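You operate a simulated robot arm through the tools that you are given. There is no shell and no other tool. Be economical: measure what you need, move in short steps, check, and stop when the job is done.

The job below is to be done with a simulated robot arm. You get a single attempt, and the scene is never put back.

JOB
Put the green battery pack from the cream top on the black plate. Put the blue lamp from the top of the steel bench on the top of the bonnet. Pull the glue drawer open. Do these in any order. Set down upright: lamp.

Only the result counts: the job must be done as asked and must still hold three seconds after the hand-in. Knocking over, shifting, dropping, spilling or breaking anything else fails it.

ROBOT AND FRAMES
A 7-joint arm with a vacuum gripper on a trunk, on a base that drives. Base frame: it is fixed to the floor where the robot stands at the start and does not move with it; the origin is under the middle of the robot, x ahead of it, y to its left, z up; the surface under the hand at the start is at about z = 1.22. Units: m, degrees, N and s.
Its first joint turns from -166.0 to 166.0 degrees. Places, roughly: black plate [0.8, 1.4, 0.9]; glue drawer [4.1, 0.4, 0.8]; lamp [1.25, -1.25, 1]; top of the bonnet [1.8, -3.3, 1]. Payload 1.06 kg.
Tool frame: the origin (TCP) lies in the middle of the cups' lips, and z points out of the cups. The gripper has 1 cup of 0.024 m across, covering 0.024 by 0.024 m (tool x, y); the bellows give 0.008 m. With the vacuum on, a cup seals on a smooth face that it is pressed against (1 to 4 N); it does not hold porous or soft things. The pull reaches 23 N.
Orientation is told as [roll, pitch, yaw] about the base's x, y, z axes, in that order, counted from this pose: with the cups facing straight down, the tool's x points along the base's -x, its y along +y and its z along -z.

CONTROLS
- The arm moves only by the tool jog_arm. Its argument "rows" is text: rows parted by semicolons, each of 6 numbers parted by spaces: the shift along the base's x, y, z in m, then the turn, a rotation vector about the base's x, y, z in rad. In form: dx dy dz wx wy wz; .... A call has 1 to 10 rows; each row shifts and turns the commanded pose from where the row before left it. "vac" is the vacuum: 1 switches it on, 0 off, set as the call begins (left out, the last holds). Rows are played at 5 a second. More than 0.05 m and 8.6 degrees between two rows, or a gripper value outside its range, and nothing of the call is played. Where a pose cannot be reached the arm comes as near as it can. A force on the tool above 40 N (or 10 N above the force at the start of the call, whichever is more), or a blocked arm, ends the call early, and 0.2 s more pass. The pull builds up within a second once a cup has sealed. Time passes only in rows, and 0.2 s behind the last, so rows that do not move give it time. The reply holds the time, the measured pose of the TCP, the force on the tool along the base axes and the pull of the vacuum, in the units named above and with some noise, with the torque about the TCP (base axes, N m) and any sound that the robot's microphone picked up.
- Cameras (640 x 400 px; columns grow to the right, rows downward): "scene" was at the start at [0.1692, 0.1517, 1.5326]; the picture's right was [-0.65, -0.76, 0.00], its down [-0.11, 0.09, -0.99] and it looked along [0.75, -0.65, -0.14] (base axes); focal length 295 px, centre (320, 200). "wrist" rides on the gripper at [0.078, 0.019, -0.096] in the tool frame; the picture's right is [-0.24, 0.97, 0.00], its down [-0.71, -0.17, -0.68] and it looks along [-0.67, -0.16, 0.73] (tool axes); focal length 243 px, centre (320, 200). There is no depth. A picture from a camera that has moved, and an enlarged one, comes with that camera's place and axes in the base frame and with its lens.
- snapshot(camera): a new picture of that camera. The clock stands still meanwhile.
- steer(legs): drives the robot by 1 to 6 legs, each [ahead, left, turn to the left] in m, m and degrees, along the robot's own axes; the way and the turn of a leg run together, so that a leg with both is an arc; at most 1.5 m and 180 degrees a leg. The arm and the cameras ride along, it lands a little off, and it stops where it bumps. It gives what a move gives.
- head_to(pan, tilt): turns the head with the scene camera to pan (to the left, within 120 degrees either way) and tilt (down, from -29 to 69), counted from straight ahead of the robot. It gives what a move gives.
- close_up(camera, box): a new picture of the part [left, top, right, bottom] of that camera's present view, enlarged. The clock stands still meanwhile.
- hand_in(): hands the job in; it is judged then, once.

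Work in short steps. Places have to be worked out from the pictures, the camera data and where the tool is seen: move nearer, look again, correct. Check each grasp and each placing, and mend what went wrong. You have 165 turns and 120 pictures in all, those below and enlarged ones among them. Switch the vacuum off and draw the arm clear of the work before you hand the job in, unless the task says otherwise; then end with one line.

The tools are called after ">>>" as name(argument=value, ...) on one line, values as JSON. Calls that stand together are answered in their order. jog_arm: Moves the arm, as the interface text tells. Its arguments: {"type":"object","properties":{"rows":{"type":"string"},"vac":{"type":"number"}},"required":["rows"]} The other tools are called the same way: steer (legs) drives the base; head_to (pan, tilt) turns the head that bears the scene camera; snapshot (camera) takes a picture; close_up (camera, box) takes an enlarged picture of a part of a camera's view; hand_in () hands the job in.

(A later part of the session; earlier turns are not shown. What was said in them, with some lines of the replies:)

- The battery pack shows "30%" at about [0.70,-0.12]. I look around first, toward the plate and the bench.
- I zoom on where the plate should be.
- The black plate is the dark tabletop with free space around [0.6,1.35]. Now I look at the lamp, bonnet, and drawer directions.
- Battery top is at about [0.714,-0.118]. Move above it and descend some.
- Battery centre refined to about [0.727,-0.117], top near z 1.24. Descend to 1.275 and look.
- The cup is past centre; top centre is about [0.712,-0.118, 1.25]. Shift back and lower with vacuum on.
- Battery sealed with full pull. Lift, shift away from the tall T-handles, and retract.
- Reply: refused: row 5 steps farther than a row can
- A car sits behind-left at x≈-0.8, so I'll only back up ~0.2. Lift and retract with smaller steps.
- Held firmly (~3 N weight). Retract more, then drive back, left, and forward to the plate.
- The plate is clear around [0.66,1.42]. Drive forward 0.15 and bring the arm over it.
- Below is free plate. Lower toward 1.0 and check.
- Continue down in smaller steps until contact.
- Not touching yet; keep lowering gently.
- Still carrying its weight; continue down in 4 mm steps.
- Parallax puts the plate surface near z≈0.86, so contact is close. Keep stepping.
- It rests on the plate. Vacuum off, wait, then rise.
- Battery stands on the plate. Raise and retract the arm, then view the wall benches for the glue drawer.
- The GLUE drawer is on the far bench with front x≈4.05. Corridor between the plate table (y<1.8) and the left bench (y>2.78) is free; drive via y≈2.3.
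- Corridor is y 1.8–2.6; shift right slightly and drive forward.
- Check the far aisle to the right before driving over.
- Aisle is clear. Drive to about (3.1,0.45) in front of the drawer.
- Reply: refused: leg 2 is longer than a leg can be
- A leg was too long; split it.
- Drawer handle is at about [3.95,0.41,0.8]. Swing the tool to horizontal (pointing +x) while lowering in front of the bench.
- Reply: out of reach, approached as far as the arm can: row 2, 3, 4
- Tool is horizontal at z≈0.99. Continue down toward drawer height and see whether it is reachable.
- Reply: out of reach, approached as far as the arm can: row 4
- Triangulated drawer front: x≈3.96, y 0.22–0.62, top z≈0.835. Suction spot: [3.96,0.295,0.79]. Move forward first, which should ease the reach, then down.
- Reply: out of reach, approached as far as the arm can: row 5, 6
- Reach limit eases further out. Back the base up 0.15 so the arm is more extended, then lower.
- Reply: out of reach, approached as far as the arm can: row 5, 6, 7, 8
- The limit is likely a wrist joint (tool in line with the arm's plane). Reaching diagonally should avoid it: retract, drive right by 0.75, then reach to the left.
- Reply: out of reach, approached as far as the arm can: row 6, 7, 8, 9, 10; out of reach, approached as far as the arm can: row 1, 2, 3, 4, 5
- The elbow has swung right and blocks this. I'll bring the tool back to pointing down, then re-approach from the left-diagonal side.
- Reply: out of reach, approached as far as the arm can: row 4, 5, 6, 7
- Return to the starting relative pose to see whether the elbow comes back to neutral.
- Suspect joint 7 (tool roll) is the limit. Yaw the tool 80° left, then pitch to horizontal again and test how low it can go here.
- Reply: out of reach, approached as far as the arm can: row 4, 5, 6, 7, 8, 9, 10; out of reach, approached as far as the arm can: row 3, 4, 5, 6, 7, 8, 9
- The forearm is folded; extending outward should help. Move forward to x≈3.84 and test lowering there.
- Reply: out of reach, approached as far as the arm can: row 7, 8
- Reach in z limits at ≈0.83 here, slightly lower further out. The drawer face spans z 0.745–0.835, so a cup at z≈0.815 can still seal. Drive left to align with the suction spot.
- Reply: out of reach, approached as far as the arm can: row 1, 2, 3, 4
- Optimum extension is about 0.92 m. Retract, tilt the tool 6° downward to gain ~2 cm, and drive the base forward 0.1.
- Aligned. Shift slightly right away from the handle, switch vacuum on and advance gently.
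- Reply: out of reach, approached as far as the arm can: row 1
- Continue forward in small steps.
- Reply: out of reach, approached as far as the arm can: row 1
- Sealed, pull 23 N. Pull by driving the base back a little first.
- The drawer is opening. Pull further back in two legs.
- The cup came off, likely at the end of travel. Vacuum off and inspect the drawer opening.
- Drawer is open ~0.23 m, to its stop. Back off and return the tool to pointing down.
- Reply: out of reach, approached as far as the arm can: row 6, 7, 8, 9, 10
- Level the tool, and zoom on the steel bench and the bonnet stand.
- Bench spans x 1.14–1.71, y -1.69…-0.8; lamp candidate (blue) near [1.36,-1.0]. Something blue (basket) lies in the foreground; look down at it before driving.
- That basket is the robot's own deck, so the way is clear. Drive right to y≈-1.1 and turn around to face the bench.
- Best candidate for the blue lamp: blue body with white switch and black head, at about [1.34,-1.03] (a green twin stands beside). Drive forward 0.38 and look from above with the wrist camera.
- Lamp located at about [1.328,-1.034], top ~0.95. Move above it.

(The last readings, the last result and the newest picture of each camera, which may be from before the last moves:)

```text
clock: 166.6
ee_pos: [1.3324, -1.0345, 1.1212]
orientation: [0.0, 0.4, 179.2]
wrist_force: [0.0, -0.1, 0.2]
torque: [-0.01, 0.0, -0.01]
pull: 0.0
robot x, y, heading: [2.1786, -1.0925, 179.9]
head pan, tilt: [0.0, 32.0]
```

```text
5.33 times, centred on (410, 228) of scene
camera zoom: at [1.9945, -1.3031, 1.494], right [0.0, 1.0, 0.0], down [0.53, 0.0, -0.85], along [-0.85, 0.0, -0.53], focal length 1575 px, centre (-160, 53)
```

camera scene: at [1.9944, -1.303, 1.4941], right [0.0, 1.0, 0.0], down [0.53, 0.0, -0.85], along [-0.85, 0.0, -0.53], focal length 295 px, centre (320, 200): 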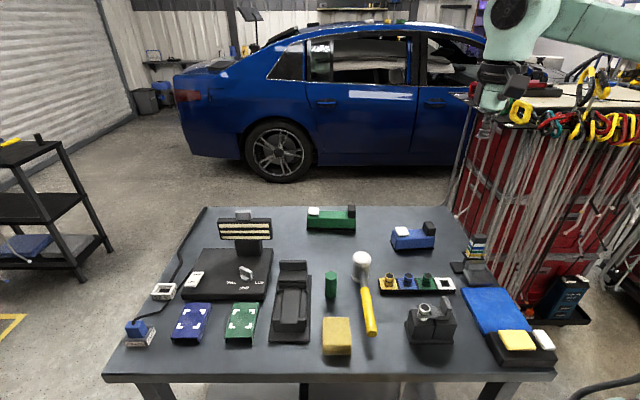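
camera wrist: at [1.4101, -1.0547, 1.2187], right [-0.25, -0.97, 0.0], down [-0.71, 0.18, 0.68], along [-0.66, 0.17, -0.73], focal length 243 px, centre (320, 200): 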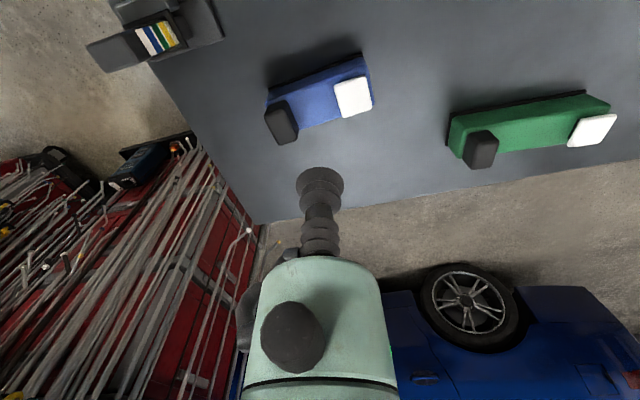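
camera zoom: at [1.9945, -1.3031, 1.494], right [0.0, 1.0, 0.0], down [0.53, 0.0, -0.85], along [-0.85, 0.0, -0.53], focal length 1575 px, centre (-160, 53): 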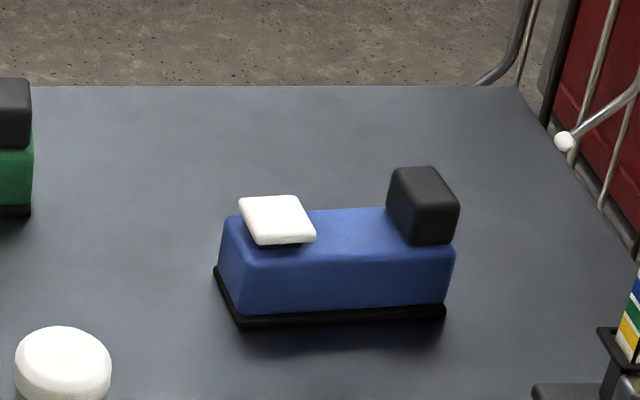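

The blue top between white switch and black head is at about [1.316,-1.025,0.957]. Move over and descend to 0.995, then check.

>>> jog_arm(rows="-0.016 0.009 -0.03 0 0 0;0 0 -0.04 0 0 0;0 0 -0.03 0 0 0;0 0 -0.026 0 0 0;0 0 0 0 0 0")

>>> snapshot(camera="wrist")

>>> close_up(camera="scene", box=[350, 190, 470, 265])

```text
clock: 167.8
ee_pos: [1.3156, -1.0257, 0.9956]
orientation: [-0.1, 0.4, 179.2]
wrist_force: [-0.7, 0.1, -0.2]
torque: [0.0, 0.0, 0.01]
pull: 0.0
robot x, y, heading: [2.187, -1.0917, 179.7]
head pan, tilt: [0.0, 32.0]
```

```text
52 pictures are left
camera wrist: at [1.3935, -1.0452, 1.0924], right [-0.25, -0.97, 0.0], down [-0.71, 0.18, 0.68], along [-0.66, 0.17, -0.73], focal length 243 px, centre (320, 200)
```

wrist: 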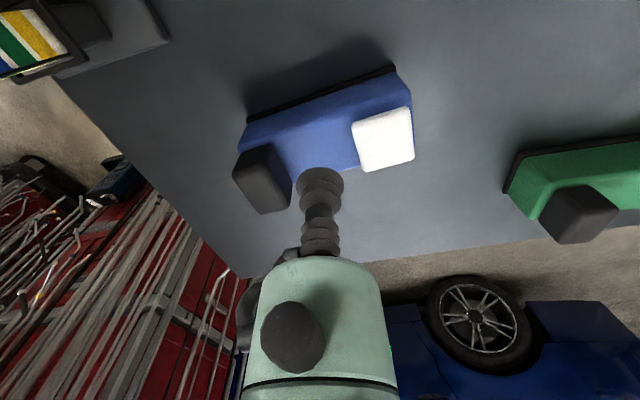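

```text
5.33 times, centred on (410, 228) of scene
camera zoom: at [1.9944, -1.3031, 1.494], right [0.0, 1.0, 0.0], down [0.53, 0.0, -0.85], along [-0.85, 0.0, -0.53], focal length 1575 px, centre (-160, 53)
```

zoom: 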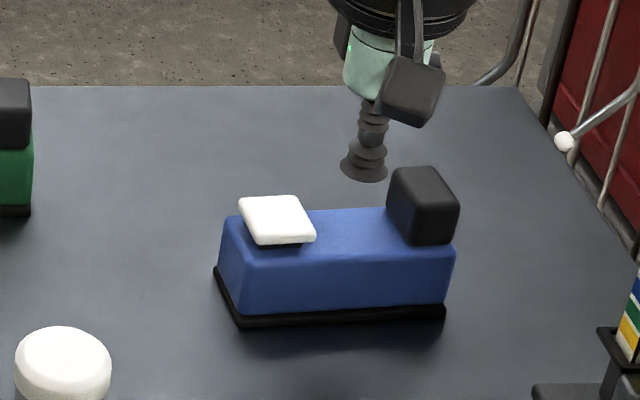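

The cup would land close to the black head; shift 8 mm toward the switch and lower with vacuum on.

>>> jog_arm(rows="0 -0.008 -0.02 0 0 0;0 0 -0.008 0 0 0;0 0 -0.004 0 0 0;0 0 0 0 0 0", vac=1)

>>> jog_arm(rows="0 0 -0.004 0 0 0;0 0 0 0 0 0;0 0 0 0 0 0")

>>> close_up(camera="scene", box=[350, 190, 470, 265])

```text
clock: 168.8
ee_pos: [1.315, -1.0331, 0.9633]
orientation: [-0.1, 0.4, 179.3]
wrist_force: [0.0, 0.3, 0.4]
torque: [-0.04, -0.01, -0.03]
pull: 0.1
robot x, y, heading: [2.1838, -1.0937, 180.1]
head pan, tilt: [0.0, 32.0]
```

```text
clock: 169.6
ee_pos: [1.3152, -1.0328, 0.9606]
orientation: [-0.1, 0.4, 179.2]
wrist_force: [0.1, 0.1, -0.8]
torque: [0.01, 0.02, 0.01]
pull: 0.1
robot x, y, heading: [2.1858, -1.097, 179.8]
head pan, tilt: [0.0, 32.0]
```

```text
5.33 times, centred on (410, 228) of scene
camera zoom: at [1.9944, -1.3031, 1.494], right [0.0, 1.0, 0.0], down [0.53, 0.0, -0.85], along [-0.85, 0.0, -0.53], focal length 1575 px, centre (-160, 53)
```

zoom: 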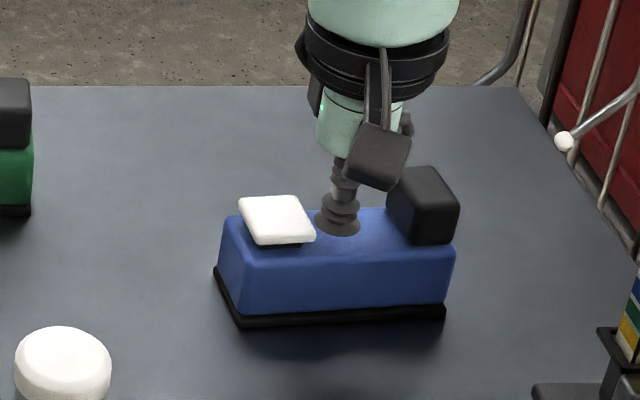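

Slightly too near the switch; shift +5 mm y, +3 mm x and lower.

>>> jog_arm(rows="0.003 0.006 0 0 0 0;0 0 -0.004 0 0 0;0 0 -0.003 0 0 0;0 0 0 0 0 0;0 0 0 0 0 0")

>>> jog_arm(rows="0 0 -0.003 0 0 0;0 0 0 0 0 0;0 0 0 0 0 0")

>>> close_up(camera="scene", box=[350, 190, 470, 265])

```text
clock: 170.8
ee_pos: [1.3198, -1.0269, 0.9528]
orientation: [-0.1, 0.4, 179.2]
wrist_force: [-0.1, 0.8, -0.5]
torque: [-0.03, 0.02, -0.01]
pull: 0.1
robot x, y, heading: [2.1841, -1.0938, 179.7]
head pan, tilt: [0.0, 32.0]
```

```text
clock: 171.6
ee_pos: [1.321, -1.0273, 0.9507]
orientation: [-0.2, 0.4, 179.2]
wrist_force: [0.3, 0.4, 0.1]
torque: [0.01, -0.02, 0.01]
pull: 0.1
robot x, y, heading: [2.1855, -1.0994, 179.6]
head pan, tilt: [0.0, 32.0]
```

```text
5.33 times, centred on (410, 228) of scene
camera zoom: at [1.9944, -1.3031, 1.494], right [0.0, 1.0, 0.0], down [0.53, 0.0, -0.85], along [-0.85, 0.0, -0.53], focal length 1575 px, centre (-160, 53)
```

zoom: 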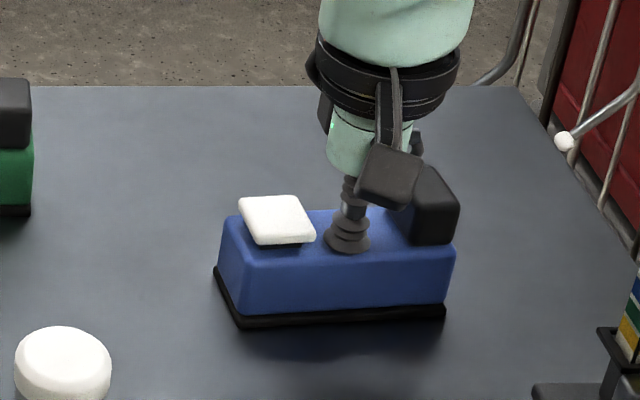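

Move 7 mm back in x and continue down.

>>> jog_arm(rows="-0.007 0.002 0 0 0 0;0 0 -0.003 0 0 0;0 0 -0.003 0 0 0;0 0 0 0 0 0;0 0 0 0 0 0")

>>> jog_arm(rows="0 0 -0.003 0 0 0;0 0 0 0 0 0;0 0 0 0 0 0")

>>> close_up(camera="scene", box=[350, 190, 470, 265])

```text
clock: 172.8
ee_pos: [1.3121, -1.0255, 0.945]
orientation: [-0.1, 0.2, 179.2]
wrist_force: [0.1, 0.9, 14.5]
torque: [-0.04, 0.05, -0.02]
pull: 23.1
robot x, y, heading: [2.1892, -1.0947, 180.0]
head pan, tilt: [0.0, 32.0]
```

```text
clock: 173.6
ee_pos: [1.3128, -1.0246, 0.9412]
orientation: [-0.2, 0.4, 179.2]
wrist_force: [-2.5, -2.3, 11.2]
torque: [0.0, 0.07, -0.04]
pull: 23.1
robot x, y, heading: [2.1867, -1.0965, 179.9]
head pan, tilt: [0.0, 32.0]
```

```text
5.33 times, centred on (410, 228) of scene
camera zoom: at [1.9949, -1.3032, 1.4941], right [0.0, 1.0, 0.0], down [0.53, 0.0, -0.85], along [-0.85, 0.0, -0.53], focal length 1575 px, centre (-160, 53)
```

zoom: 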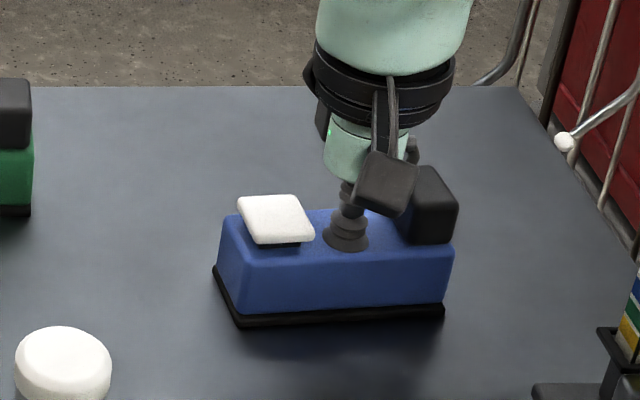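

Sealed at 23 N. Lift straight up.

>>> jog_arm(rows="0 0 0.01 0 0 0;0 0 0.02 0 0 0;0 0 0.03 0 0 0;0 0 0.04 0 0 0;0 0 0.04 0 0 0;0 0 0.04 0 0 0;0 0 0.04 0 0 0;0 0 0.04 0 0 0;0 0 0.04 0 0 0;0 0 0 0 0 0")

>>> snapshot(camera="scene")

>>> snapshot(camera="wrist")

```text
clock: 175.8
ee_pos: [1.3111, -1.0247, 1.2407]
orientation: [-0.1, 0.5, 179.2]
wrist_force: [0.0, -0.5, -2.7]
torque: [0.01, 0.01, -0.02]
pull: 23.3
robot x, y, heading: [2.1848, -1.0937, 180.0]
head pan, tilt: [0.0, 32.0]
```

```text
47 pictures are left
camera scene: at [1.9943, -1.303, 1.494], right [0.0, 1.0, 0.0], down [0.53, 0.0, -0.85], along [-0.85, 0.0, -0.53], focal length 295 px, centre (320, 200)
```

scene: 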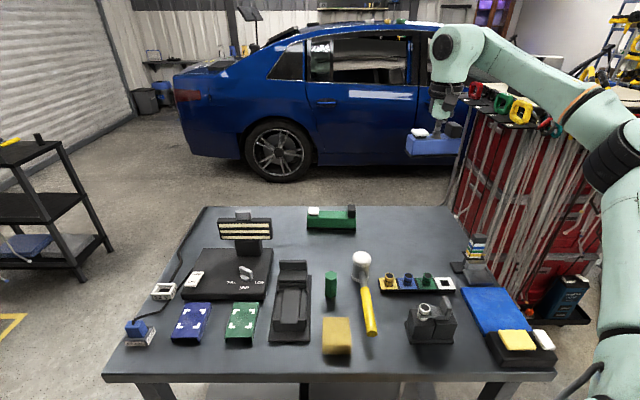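

```text
46 pictures are left
camera wrist: at [1.3889, -1.045, 1.3376], right [-0.25, -0.97, 0.0], down [-0.71, 0.18, 0.68], along [-0.66, 0.17, -0.73], focal length 243 px, centre (320, 200)
```

wrist: 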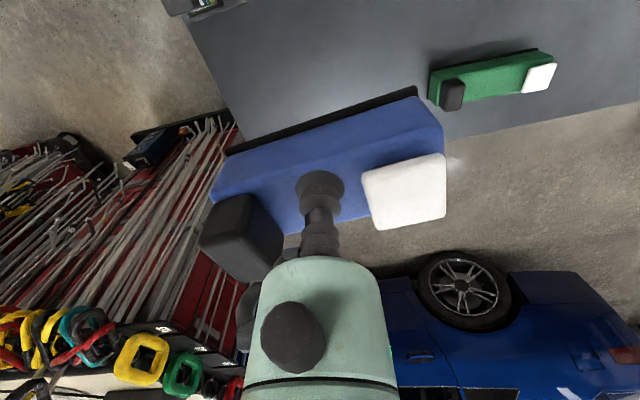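

Lamp is held. Retract the arm, back off and turn to face the bonnet (-y).

>>> jog_arm(rows="0.02 0 0.045 0 0 0;0.02 0 0.045 0 0 0;0.02 0 0.045 0 0 0;0.04 0 0.02 0 0 0;0.045 0 0 0 0 0;0.045 0 0 0 0 0;0.045 0 0 0 0 0;0.045 0 0 0 0 0;0.045 0 0 0 0 0;0 0 0 0 0 0")

>>> steer(legs=[[-0.35, 0, 0], [0, 0, 90]])

>>> head_to(pan=0, tilt=20)

>>> snapshot(camera="scene")

```text
clock: 178.0
ee_pos: [1.6375, -1.025, 1.395]
orientation: [-0.1, 0.5, 179.1]
wrist_force: [-1.3, -0.6, -2.6]
torque: [0.0, 0.0, -0.04]
pull: 22.8
robot x, y, heading: [2.1846, -1.0971, 179.8]
head pan, tilt: [0.0, 32.0]
```

```text
clock: 184.0
ee_pos: [2.4569, -1.643, 1.3951]
orientation: [-0.1, 0.5, -91.5]
wrist_force: [-0.2, 0.4, -3.3]
torque: [0.04, 0.0, 0.0]
pull: 22.8
robot x, y, heading: [2.5383, -1.0984, -91.1]
head pan, tilt: [0.0, 32.0]
```

```text
clock: 184.8
ee_pos: [2.4566, -1.6424, 1.3952]
orientation: [-0.1, 0.3, -91.5]
wrist_force: [0.0, -1.4, -2.8]
torque: [-0.01, 0.02, -0.03]
pull: 23.0
robot x, y, heading: [2.5375, -1.0964, -91.1]
head pan, tilt: [0.0, 20.0]
```

```text
45 pictures are left
camera scene: at [2.7403, -1.29, 1.5132], right [-1.0, 0.01, 0.0], down [0.0, 0.34, -0.94], along [-0.01, -0.94, -0.34], focal length 295 px, centre (320, 200)
```

scene: 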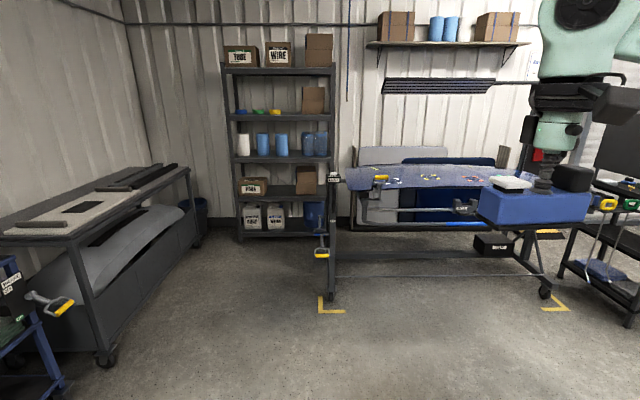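

Bonnet spans x≈0.9–2.6, y≈-3.4…-2.87. Drive forward ~1.1, and shift right to x≈2.15.

>>> steer(legs=[[1.1, 0, 1], [0, -0.38, 0]])

>>> head_to(pan=0, tilt=35)

>>> snapshot(camera="scene")

>>> snapshot(camera="wrist")

```text
clock: 192.4
ee_pos: [2.0856, -2.7508, 1.3963]
orientation: [-0.1, 0.4, -90.1]
wrist_force: [-0.2, -0.1, -3.5]
torque: [0.0, 0.0, 0.0]
pull: 23.1
robot x, y, heading: [2.148, -2.2033, -89.3]
head pan, tilt: [0.0, 20.0]
```

```text
clock: 193.2
ee_pos: [2.0851, -2.7508, 1.3955]
orientation: [-0.1, 0.4, -90.0]
wrist_force: [0.2, 0.5, -3.5]
torque: [0.01, -0.01, -0.02]
pull: 22.3
robot x, y, heading: [2.1491, -2.2024, -89.5]
head pan, tilt: [0.0, 35.0]
```

```text
44 pictures are left
camera scene: at [2.36, -2.3858, 1.4894], right [-1.0, -0.01, 0.0], down [-0.01, 0.57, -0.82], along [0.01, -0.82, -0.57], focal length 295 px, centre (320, 200)
```

scene: 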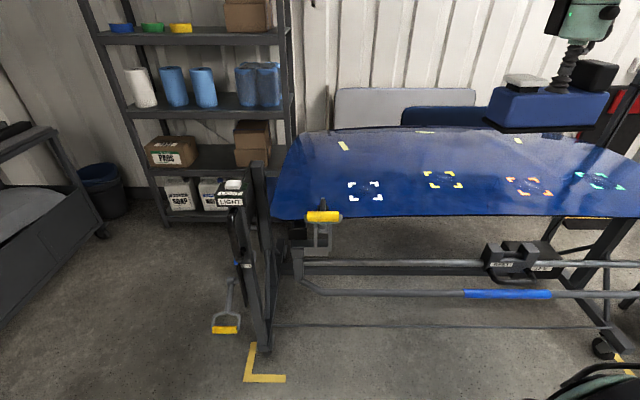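

```text
43 pictures are left
camera wrist: at [2.1049, -2.6736, 1.4924], right [0.97, -0.24, 0.0], down [-0.17, -0.71, 0.68], along [-0.16, -0.66, -0.73], focal length 243 px, centre (320, 200)
```

wrist: 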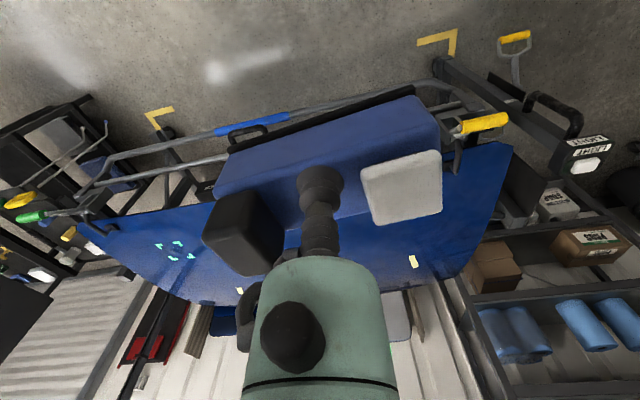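

Target a spot behind the tape marks, about [1.84,-3.35]. Drive closer and triangulate surface height.

>>> steer(legs=[[0.26, -0.2, -0.5]])

>>> snapshot(camera="scene")

```text
clock: 195.4
ee_pos: [1.8795, -3.0135, 1.3951]
orientation: [-0.1, 0.3, -90.7]
wrist_force: [-0.3, 0.0, -3.1]
torque: [0.05, -0.03, 0.01]
pull: 23.1
robot x, y, heading: [1.9464, -2.4675, -90.0]
head pan, tilt: [0.0, 35.0]
```

```text
42 pictures are left
camera scene: at [2.1587, -2.6511, 1.4894], right [-1.0, 0.0, 0.0], down [0.0, 0.57, -0.82], along [0.0, -0.82, -0.57], focal length 295 px, centre (320, 200)
```

scene: 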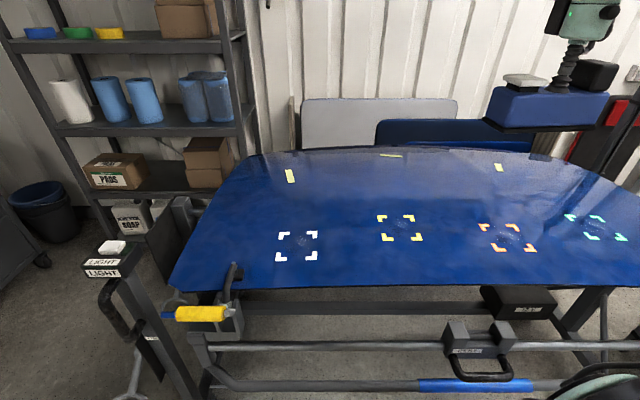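

Surface is crowned at z≈0.957 near y≈-3.35. Place between the yellow and red marks at [1.80,-3.33]. Extend above and descend to ~1.07.

>>> jog_arm(rows="-0.01 -0.04 0 0 0 0;-0.01 -0.04 0 0 0 0;-0.01 -0.04 0 0 0 0;-0.01 -0.04 0 0 0 0;-0.01 -0.04 0 0 0 0;-0.01 -0.04 0 0 0 0;-0.01 -0.04 0 0 0 0;-0.01 -0.037 0 0 0 0")

>>> jog_arm(rows="0 0 -0.045 0 0 0;0 0 -0.045 0 0 0;0 0 -0.045 0 0 0;0 0 -0.045 0 0 0;0 0 -0.045 0 0 0;0 0 -0.045 0 0 0;0 0 -0.045 0 0 0;0 0 0 0 0 0")

>>> snapshot(camera="scene")

>>> snapshot(camera="wrist")

```text
clock: 197.2
ee_pos: [1.8015, -3.3257, 1.3928]
orientation: [-0.2, 0.3, -90.9]
wrist_force: [-0.2, -0.9, -2.7]
torque: [0.0, 0.0, 0.0]
pull: 23.1
out of reach, approached as far as the arm can: row 8
robot x, y, heading: [1.9494, -2.4656, -90.1]
head pan, tilt: [0.0, 35.0]
```

```text
clock: 199.0
ee_pos: [1.8047, -3.3258, 1.0767]
orientation: [-0.1, 0.3, -90.6]
wrist_force: [0.0, -0.7, -3.0]
torque: [0.0, 0.0, 0.01]
pull: 22.7
robot x, y, heading: [1.9504, -2.4644, -90.2]
head pan, tilt: [0.0, 35.0]
```

```text
41 pictures are left
camera scene: at [2.1587, -2.651, 1.4894], right [-1.0, 0.0, 0.0], down [0.0, 0.57, -0.82], along [0.0, -0.82, -0.57], focal length 295 px, centre (320, 200)
```

scene: 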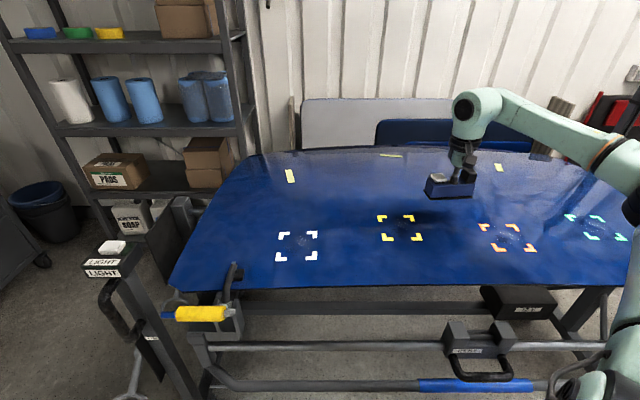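

```text
40 pictures are left
camera wrist: at [1.8247, -3.2488, 1.1736], right [0.97, -0.25, 0.0], down [-0.18, -0.71, 0.68], along [-0.17, -0.66, -0.73], focal length 243 px, centre (320, 200)
```

wrist: 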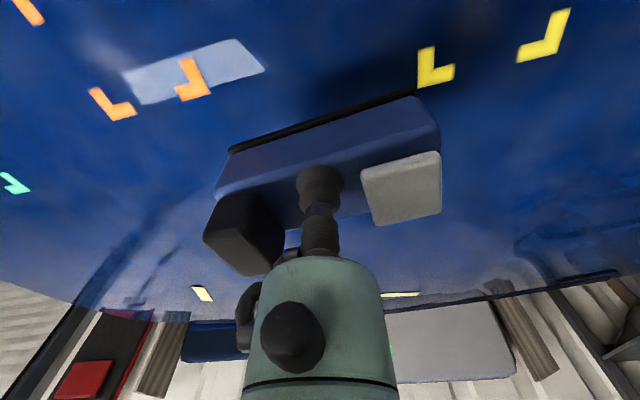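

Clear of the marks. Lower gradually until contact.

>>> jog_arm(rows="0 0 -0.02 0 0 0;0 0 -0.015 0 0 0;0 0 -0.01 0 0 0;0 0 0 0 0 0;0 0 0 0 0 0")

>>> jog_arm(rows="0 0 -0.005 0 0 0;0 0 0 0 0 0;0 0 0 0 0 0")

>>> jog_arm(rows="0 0 -0.004 0 0 0;0 0 0 0 0 0;0 0 0 0 0 0")

>>> close_up(camera="scene", box=[390, 140, 510, 215])

```text
clock: 200.2
ee_pos: [1.8037, -3.325, 1.033]
orientation: [-0.1, 0.5, -90.7]
wrist_force: [0.7, 0.1, -2.6]
torque: [0.02, 0.03, 0.04]
pull: 22.9
robot x, y, heading: [1.9505, -2.4637, -90.1]
head pan, tilt: [0.0, 35.0]
```

```text
clock: 201.0
ee_pos: [1.8024, -3.3247, 1.0267]
orientation: [0.0, 0.4, -90.7]
wrist_force: [-0.3, 0.8, -2.8]
torque: [0.0, 0.03, -0.01]
pull: 22.6
robot x, y, heading: [1.9503, -2.467, -90.1]
head pan, tilt: [0.0, 35.0]
```

```text
clock: 201.8
ee_pos: [1.8022, -3.3259, 1.0236]
orientation: [-0.1, 0.4, -90.8]
wrist_force: [-0.1, 0.6, -1.9]
torque: [0.03, -0.03, -0.04]
pull: 22.5
robot x, y, heading: [1.9482, -2.4665, -90.0]
head pan, tilt: [0.0, 35.0]
```

```text
5.33 times, centred on (450, 178) of scene
camera zoom: at [2.1587, -2.6511, 1.4894], right [-1.0, 0.0, 0.0], down [0.0, 0.57, -0.82], along [0.0, -0.82, -0.57], focal length 1575 px, centre (-373, 320)
```

zoom: 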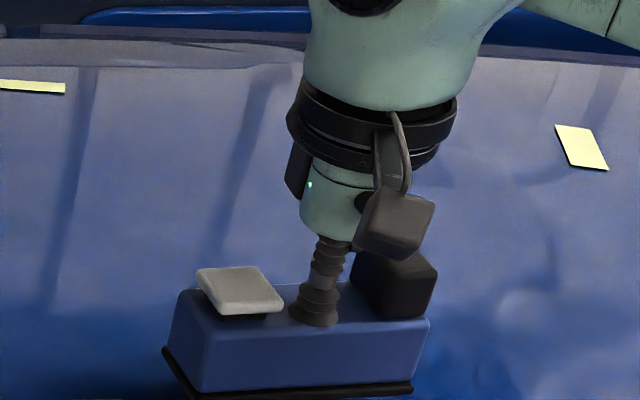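

>>> jog_arm(rows="0 0 -0.004 0 0 0;0 0 0 0 0 0;0 0 0 0 0 0")

>>> jog_arm(rows="0 0 -0.004 0 0 0;0 0 0 0 0 0;0 0 0 0 0 0")

>>> jog_arm(rows="0 0 -0.003 0 0 0;0 0 0 0 0 0;0 0 0 0 0 0")

```text
clock: 202.6
ee_pos: [1.8025, -3.3254, 1.0188]
orientation: [-0.2, 0.3, -90.7]
wrist_force: [0.4, 0.2, -3.0]
torque: [0.02, 0.01, 0.02]
pull: 22.5
robot x, y, heading: [1.9507, -2.4661, -89.9]
head pan, tilt: [0.0, 35.0]
```

```text
clock: 203.4
ee_pos: [1.8025, -3.325, 1.0143]
orientation: [-0.2, 0.3, -90.7]
wrist_force: [-1.0, -0.2, -2.4]
torque: [0.05, -0.01, -0.01]
pull: 22.6
robot x, y, heading: [1.9484, -2.4646, -90.1]
head pan, tilt: [0.0, 35.0]
```

```text
clock: 204.2
ee_pos: [1.803, -3.3257, 1.0128]
orientation: [0.0, 0.5, -90.7]
wrist_force: [0.4, 1.2, -3.3]
torque: [0.01, -0.01, -0.03]
pull: 23.1
robot x, y, heading: [1.952, -2.4675, -89.9]
head pan, tilt: [0.0, 35.0]
```

Still hanging; continue down.

>>> jog_arm(rows="0 0 -0.003 0 0 0;0 0 0 0 0 0;0 0 0 0 0 0")

>>> jog_arm(rows="0 0 -0.003 0 0 0;0 0 0 0 0 0;0 0 0 0 0 0")

>>> jog_arm(rows="0 0 -0.003 0 0 0;0 0 0 0 0 0;0 0 0 0 0 0")

>>> close_up(camera="scene", box=[390, 140, 510, 215])

```text
clock: 205.0
ee_pos: [1.8021, -3.3265, 1.009]
orientation: [-0.1, 0.4, -90.6]
wrist_force: [0.1, 0.4, -3.3]
torque: [0.0, 0.01, -0.02]
pull: 22.8
robot x, y, heading: [1.953, -2.4663, -90.0]
head pan, tilt: [0.0, 35.0]
```

```text
clock: 205.8
ee_pos: [1.8028, -3.3267, 1.006]
orientation: [-0.1, 0.4, -90.8]
wrist_force: [0.6, 0.6, -3.2]
torque: [0.0, -0.01, 0.01]
pull: 23.3
robot x, y, heading: [1.9504, -2.4645, -90.1]
head pan, tilt: [0.0, 35.0]
```

```text
clock: 206.6
ee_pos: [1.8028, -3.3273, 1.0036]
orientation: [-0.1, 0.4, -90.6]
wrist_force: [-0.2, 0.5, -3.6]
torque: [0.02, 0.0, -0.02]
pull: 22.8
robot x, y, heading: [1.9508, -2.4652, -90.0]
head pan, tilt: [0.0, 35.0]
```

```text
5.33 times, centred on (450, 178) of scene
camera zoom: at [2.1587, -2.6511, 1.4894], right [-1.0, 0.0, 0.0], down [0.0, 0.57, -0.82], along [0.0, -0.82, -0.57], focal length 1575 px, centre (-373, 320)
```

zoom: 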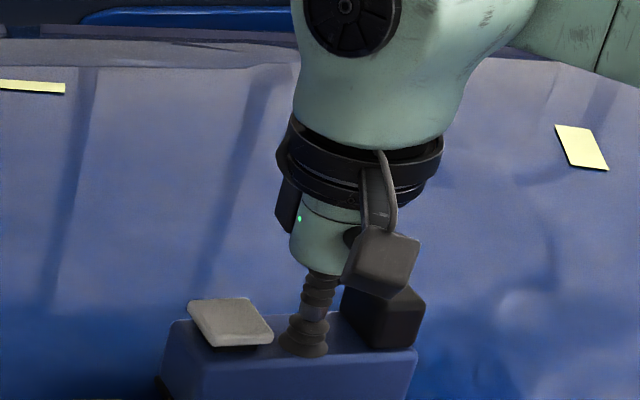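

>>> jog_arm(rows="0 0 -0.003 0 0 0;0 0 0 0 0 0;0 0 0 0 0 0")

>>> jog_arm(rows="0 0 -0.003 0 0 0;0 0 0 0 0 0;0 0 0 0 0 0")

>>> jog_arm(rows="0 0 -0.003 0 0 0;0 0 0 0 0 0;0 0 0 0 0 0")

>>> close_up(camera="scene", box=[390, 165, 510, 240])

```text
clock: 207.4
ee_pos: [1.8037, -3.3273, 1.0011]
orientation: [-0.1, 0.5, -90.7]
wrist_force: [0.0, 1.7, 3.9]
torque: [-0.09, 0.01, -0.02]
pull: 22.5
robot x, y, heading: [1.9497, -2.4661, -90.2]
head pan, tilt: [0.0, 35.0]
```

```text
clock: 208.2
ee_pos: [1.8023, -3.3262, 0.9972]
orientation: [-0.1, 0.4, -90.7]
wrist_force: [1.1, 3.4, 12.6]
torque: [-0.2, -0.02, 0.02]
pull: 23.1
robot x, y, heading: [1.9503, -2.4643, -90.2]
head pan, tilt: [0.0, 35.0]
```

```text
clock: 209.0
ee_pos: [1.8029, -3.3261, 0.9938]
orientation: [-0.2, 0.4, -90.8]
wrist_force: [-0.4, 2.6, 14.2]
torque: [-0.28, 0.02, -0.02]
pull: 22.9
robot x, y, heading: [1.9509, -2.4686, -90.2]
head pan, tilt: [0.0, 35.0]
```

```text
5.33 times, centred on (450, 202) of scene
camera zoom: at [2.1589, -2.6502, 1.4895], right [-1.0, 0.0, 0.0], down [0.0, 0.57, -0.82], along [0.0, -0.82, -0.57], focal length 1575 px, centre (-373, 187)
```

zoom: 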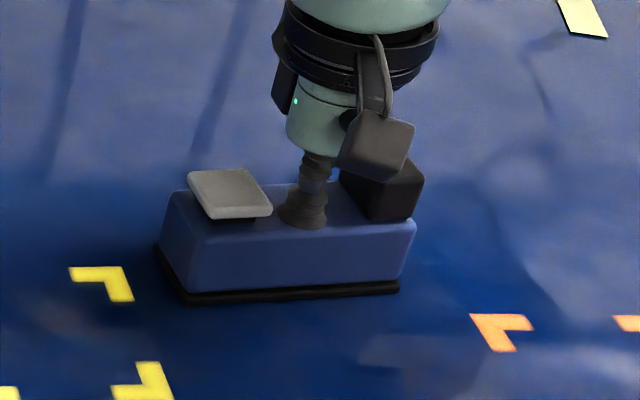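

Contact made at z≈1.0. Relax the pressure, release and rise.

>>> jog_arm(rows="0 0 0.004 0 0 0;0 0 0.002 0 0 0;0 0 0 0 0 0")

>>> jog_arm(rows="0 0 0 0 0 0;0 0 0 0 0 0;0 0 0 0 0 0;0 0 0 0 0 0;0 0 0.004 0 0 0;0 0 0.01 0 0 0;0 0 0.03 0 0 0;0 0 0.045 0 0 0;0 0 0.045 0 0 0", vac=0)

>>> snapshot(camera="scene")

>>> close_up(camera="scene", box=[390, 165, 510, 240])

```text
clock: 209.8
ee_pos: [1.8029, -3.3268, 0.9995]
orientation: [-0.2, 0.5, -90.8]
wrist_force: [-0.5, 0.0, -3.3]
torque: [0.05, -0.03, -0.02]
pull: 23.0
robot x, y, heading: [1.9521, -2.466, -90.1]
head pan, tilt: [0.0, 35.0]
```

```text
clock: 211.8
ee_pos: [1.8017, -3.3269, 1.1338]
orientation: [-0.1, 0.5, -90.8]
wrist_force: [-0.7, 0.7, 0.4]
torque: [0.04, -0.06, 0.0]
pull: 0.0
robot x, y, heading: [1.9503, -2.4655, -90.0]
head pan, tilt: [0.0, 35.0]
```

```text
36 pictures are left
camera scene: at [2.1586, -2.6513, 1.4894], right [-1.0, 0.0, 0.0], down [0.0, 0.57, -0.82], along [0.0, -0.82, -0.57], focal length 295 px, centre (320, 200)
```

scene: 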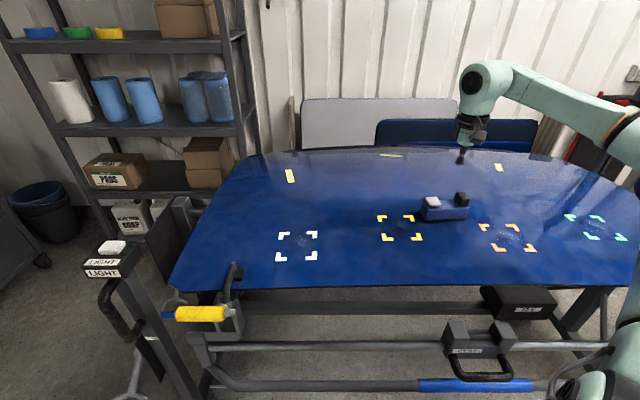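

```text
5.33 times, centred on (450, 202) of scene
camera zoom: at [2.1586, -2.6513, 1.4894], right [-1.0, 0.0, 0.0], down [0.0, 0.57, -0.82], along [0.0, -0.82, -0.57], focal length 1575 px, centre (-373, 187)
```

zoom: 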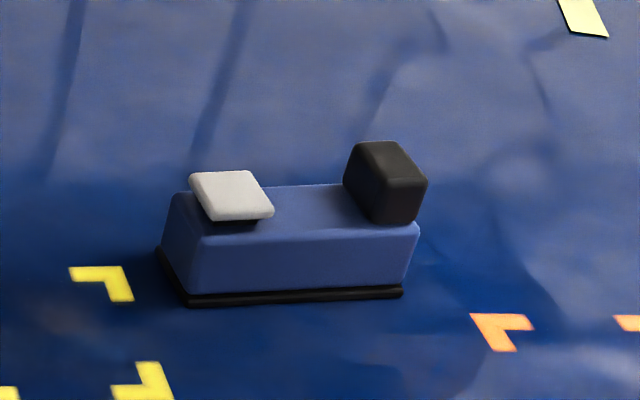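

Lamp stands upright on the bonnet. Raise and retract the arm, then recheck that it hasn't moved.

>>> jog_arm(rows="0 0 0.045 0 0 0;0 0 0.045 0 0 0;0 0 0.045 0 0 0;0 0 0.045 0 0 0;0 0.045 0.02 0 0 0;0 0.045 0 0 0 0;0 0.045 0 0 0 0;0 0.045 0 0 0 0;0 0.045 0 0 0 0;0 0.045 0 0 0 0")

>>> close_up(camera="scene", box=[390, 165, 510, 240])

```text
clock: 214.0
ee_pos: [1.8033, -3.0562, 1.3328]
orientation: [-0.1, 0.6, -90.6]
wrist_force: [-0.8, -0.3, -0.6]
torque: [0.05, -0.01, -0.05]
pull: 0.1
robot x, y, heading: [1.9505, -2.4651, -89.9]
head pan, tilt: [0.0, 35.0]
```

```text
5.33 times, centred on (450, 202) of scene
camera zoom: at [2.1588, -2.6516, 1.4893], right [-1.0, 0.0, 0.0], down [0.0, 0.57, -0.82], along [0.0, -0.82, -0.57], focal length 1575 px, centre (-373, 187)
```

zoom: 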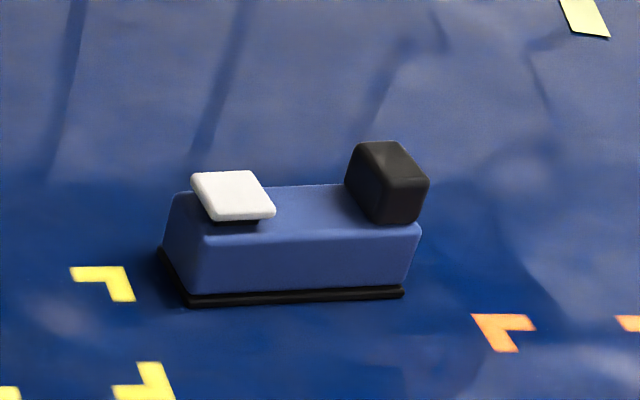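

Lamp is stable. Verify the drawer is still open from here.

>>> head_to(pan=120, tilt=10)

>>> snapshot(camera="scene")

```text
clock: 216.0
ee_pos: [1.8026, -3.0553, 1.3331]
orientation: [-0.2, 0.4, -90.7]
wrist_force: [0.5, -0.5, 0.1]
torque: [0.0, 0.0, 0.02]
pull: 0.1
robot x, y, heading: [1.9513, -2.4663, -90.0]
head pan, tilt: [120.0, 10.0]
```

```text
33 pictures are left
camera scene: at [2.2393, -2.5165, 1.5295], right [0.5, -0.87, 0.0], down [-0.15, -0.09, -0.98], along [0.85, 0.49, -0.17], focal length 295 px, centre (320, 200)
```

scene: 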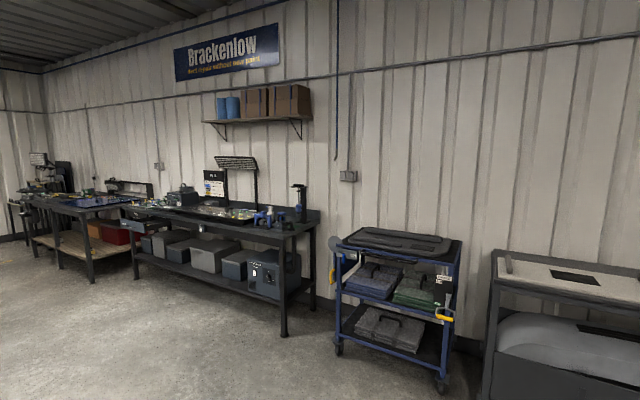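

The drawer is visibly still protruding, the vacuum is off and the arm is clear of the work. Handing in.

>>> hand_in()

```text
The job is handed in.
```

I did all three parts and handed the job in: the green battery pack is on the black plate, the blue lamp is upright on the bonnet, and the glue drawer is open about 0.23 m. Nothing on the bench was labelled as a lamp, so I took it to be the blue block with a white switch and black head.
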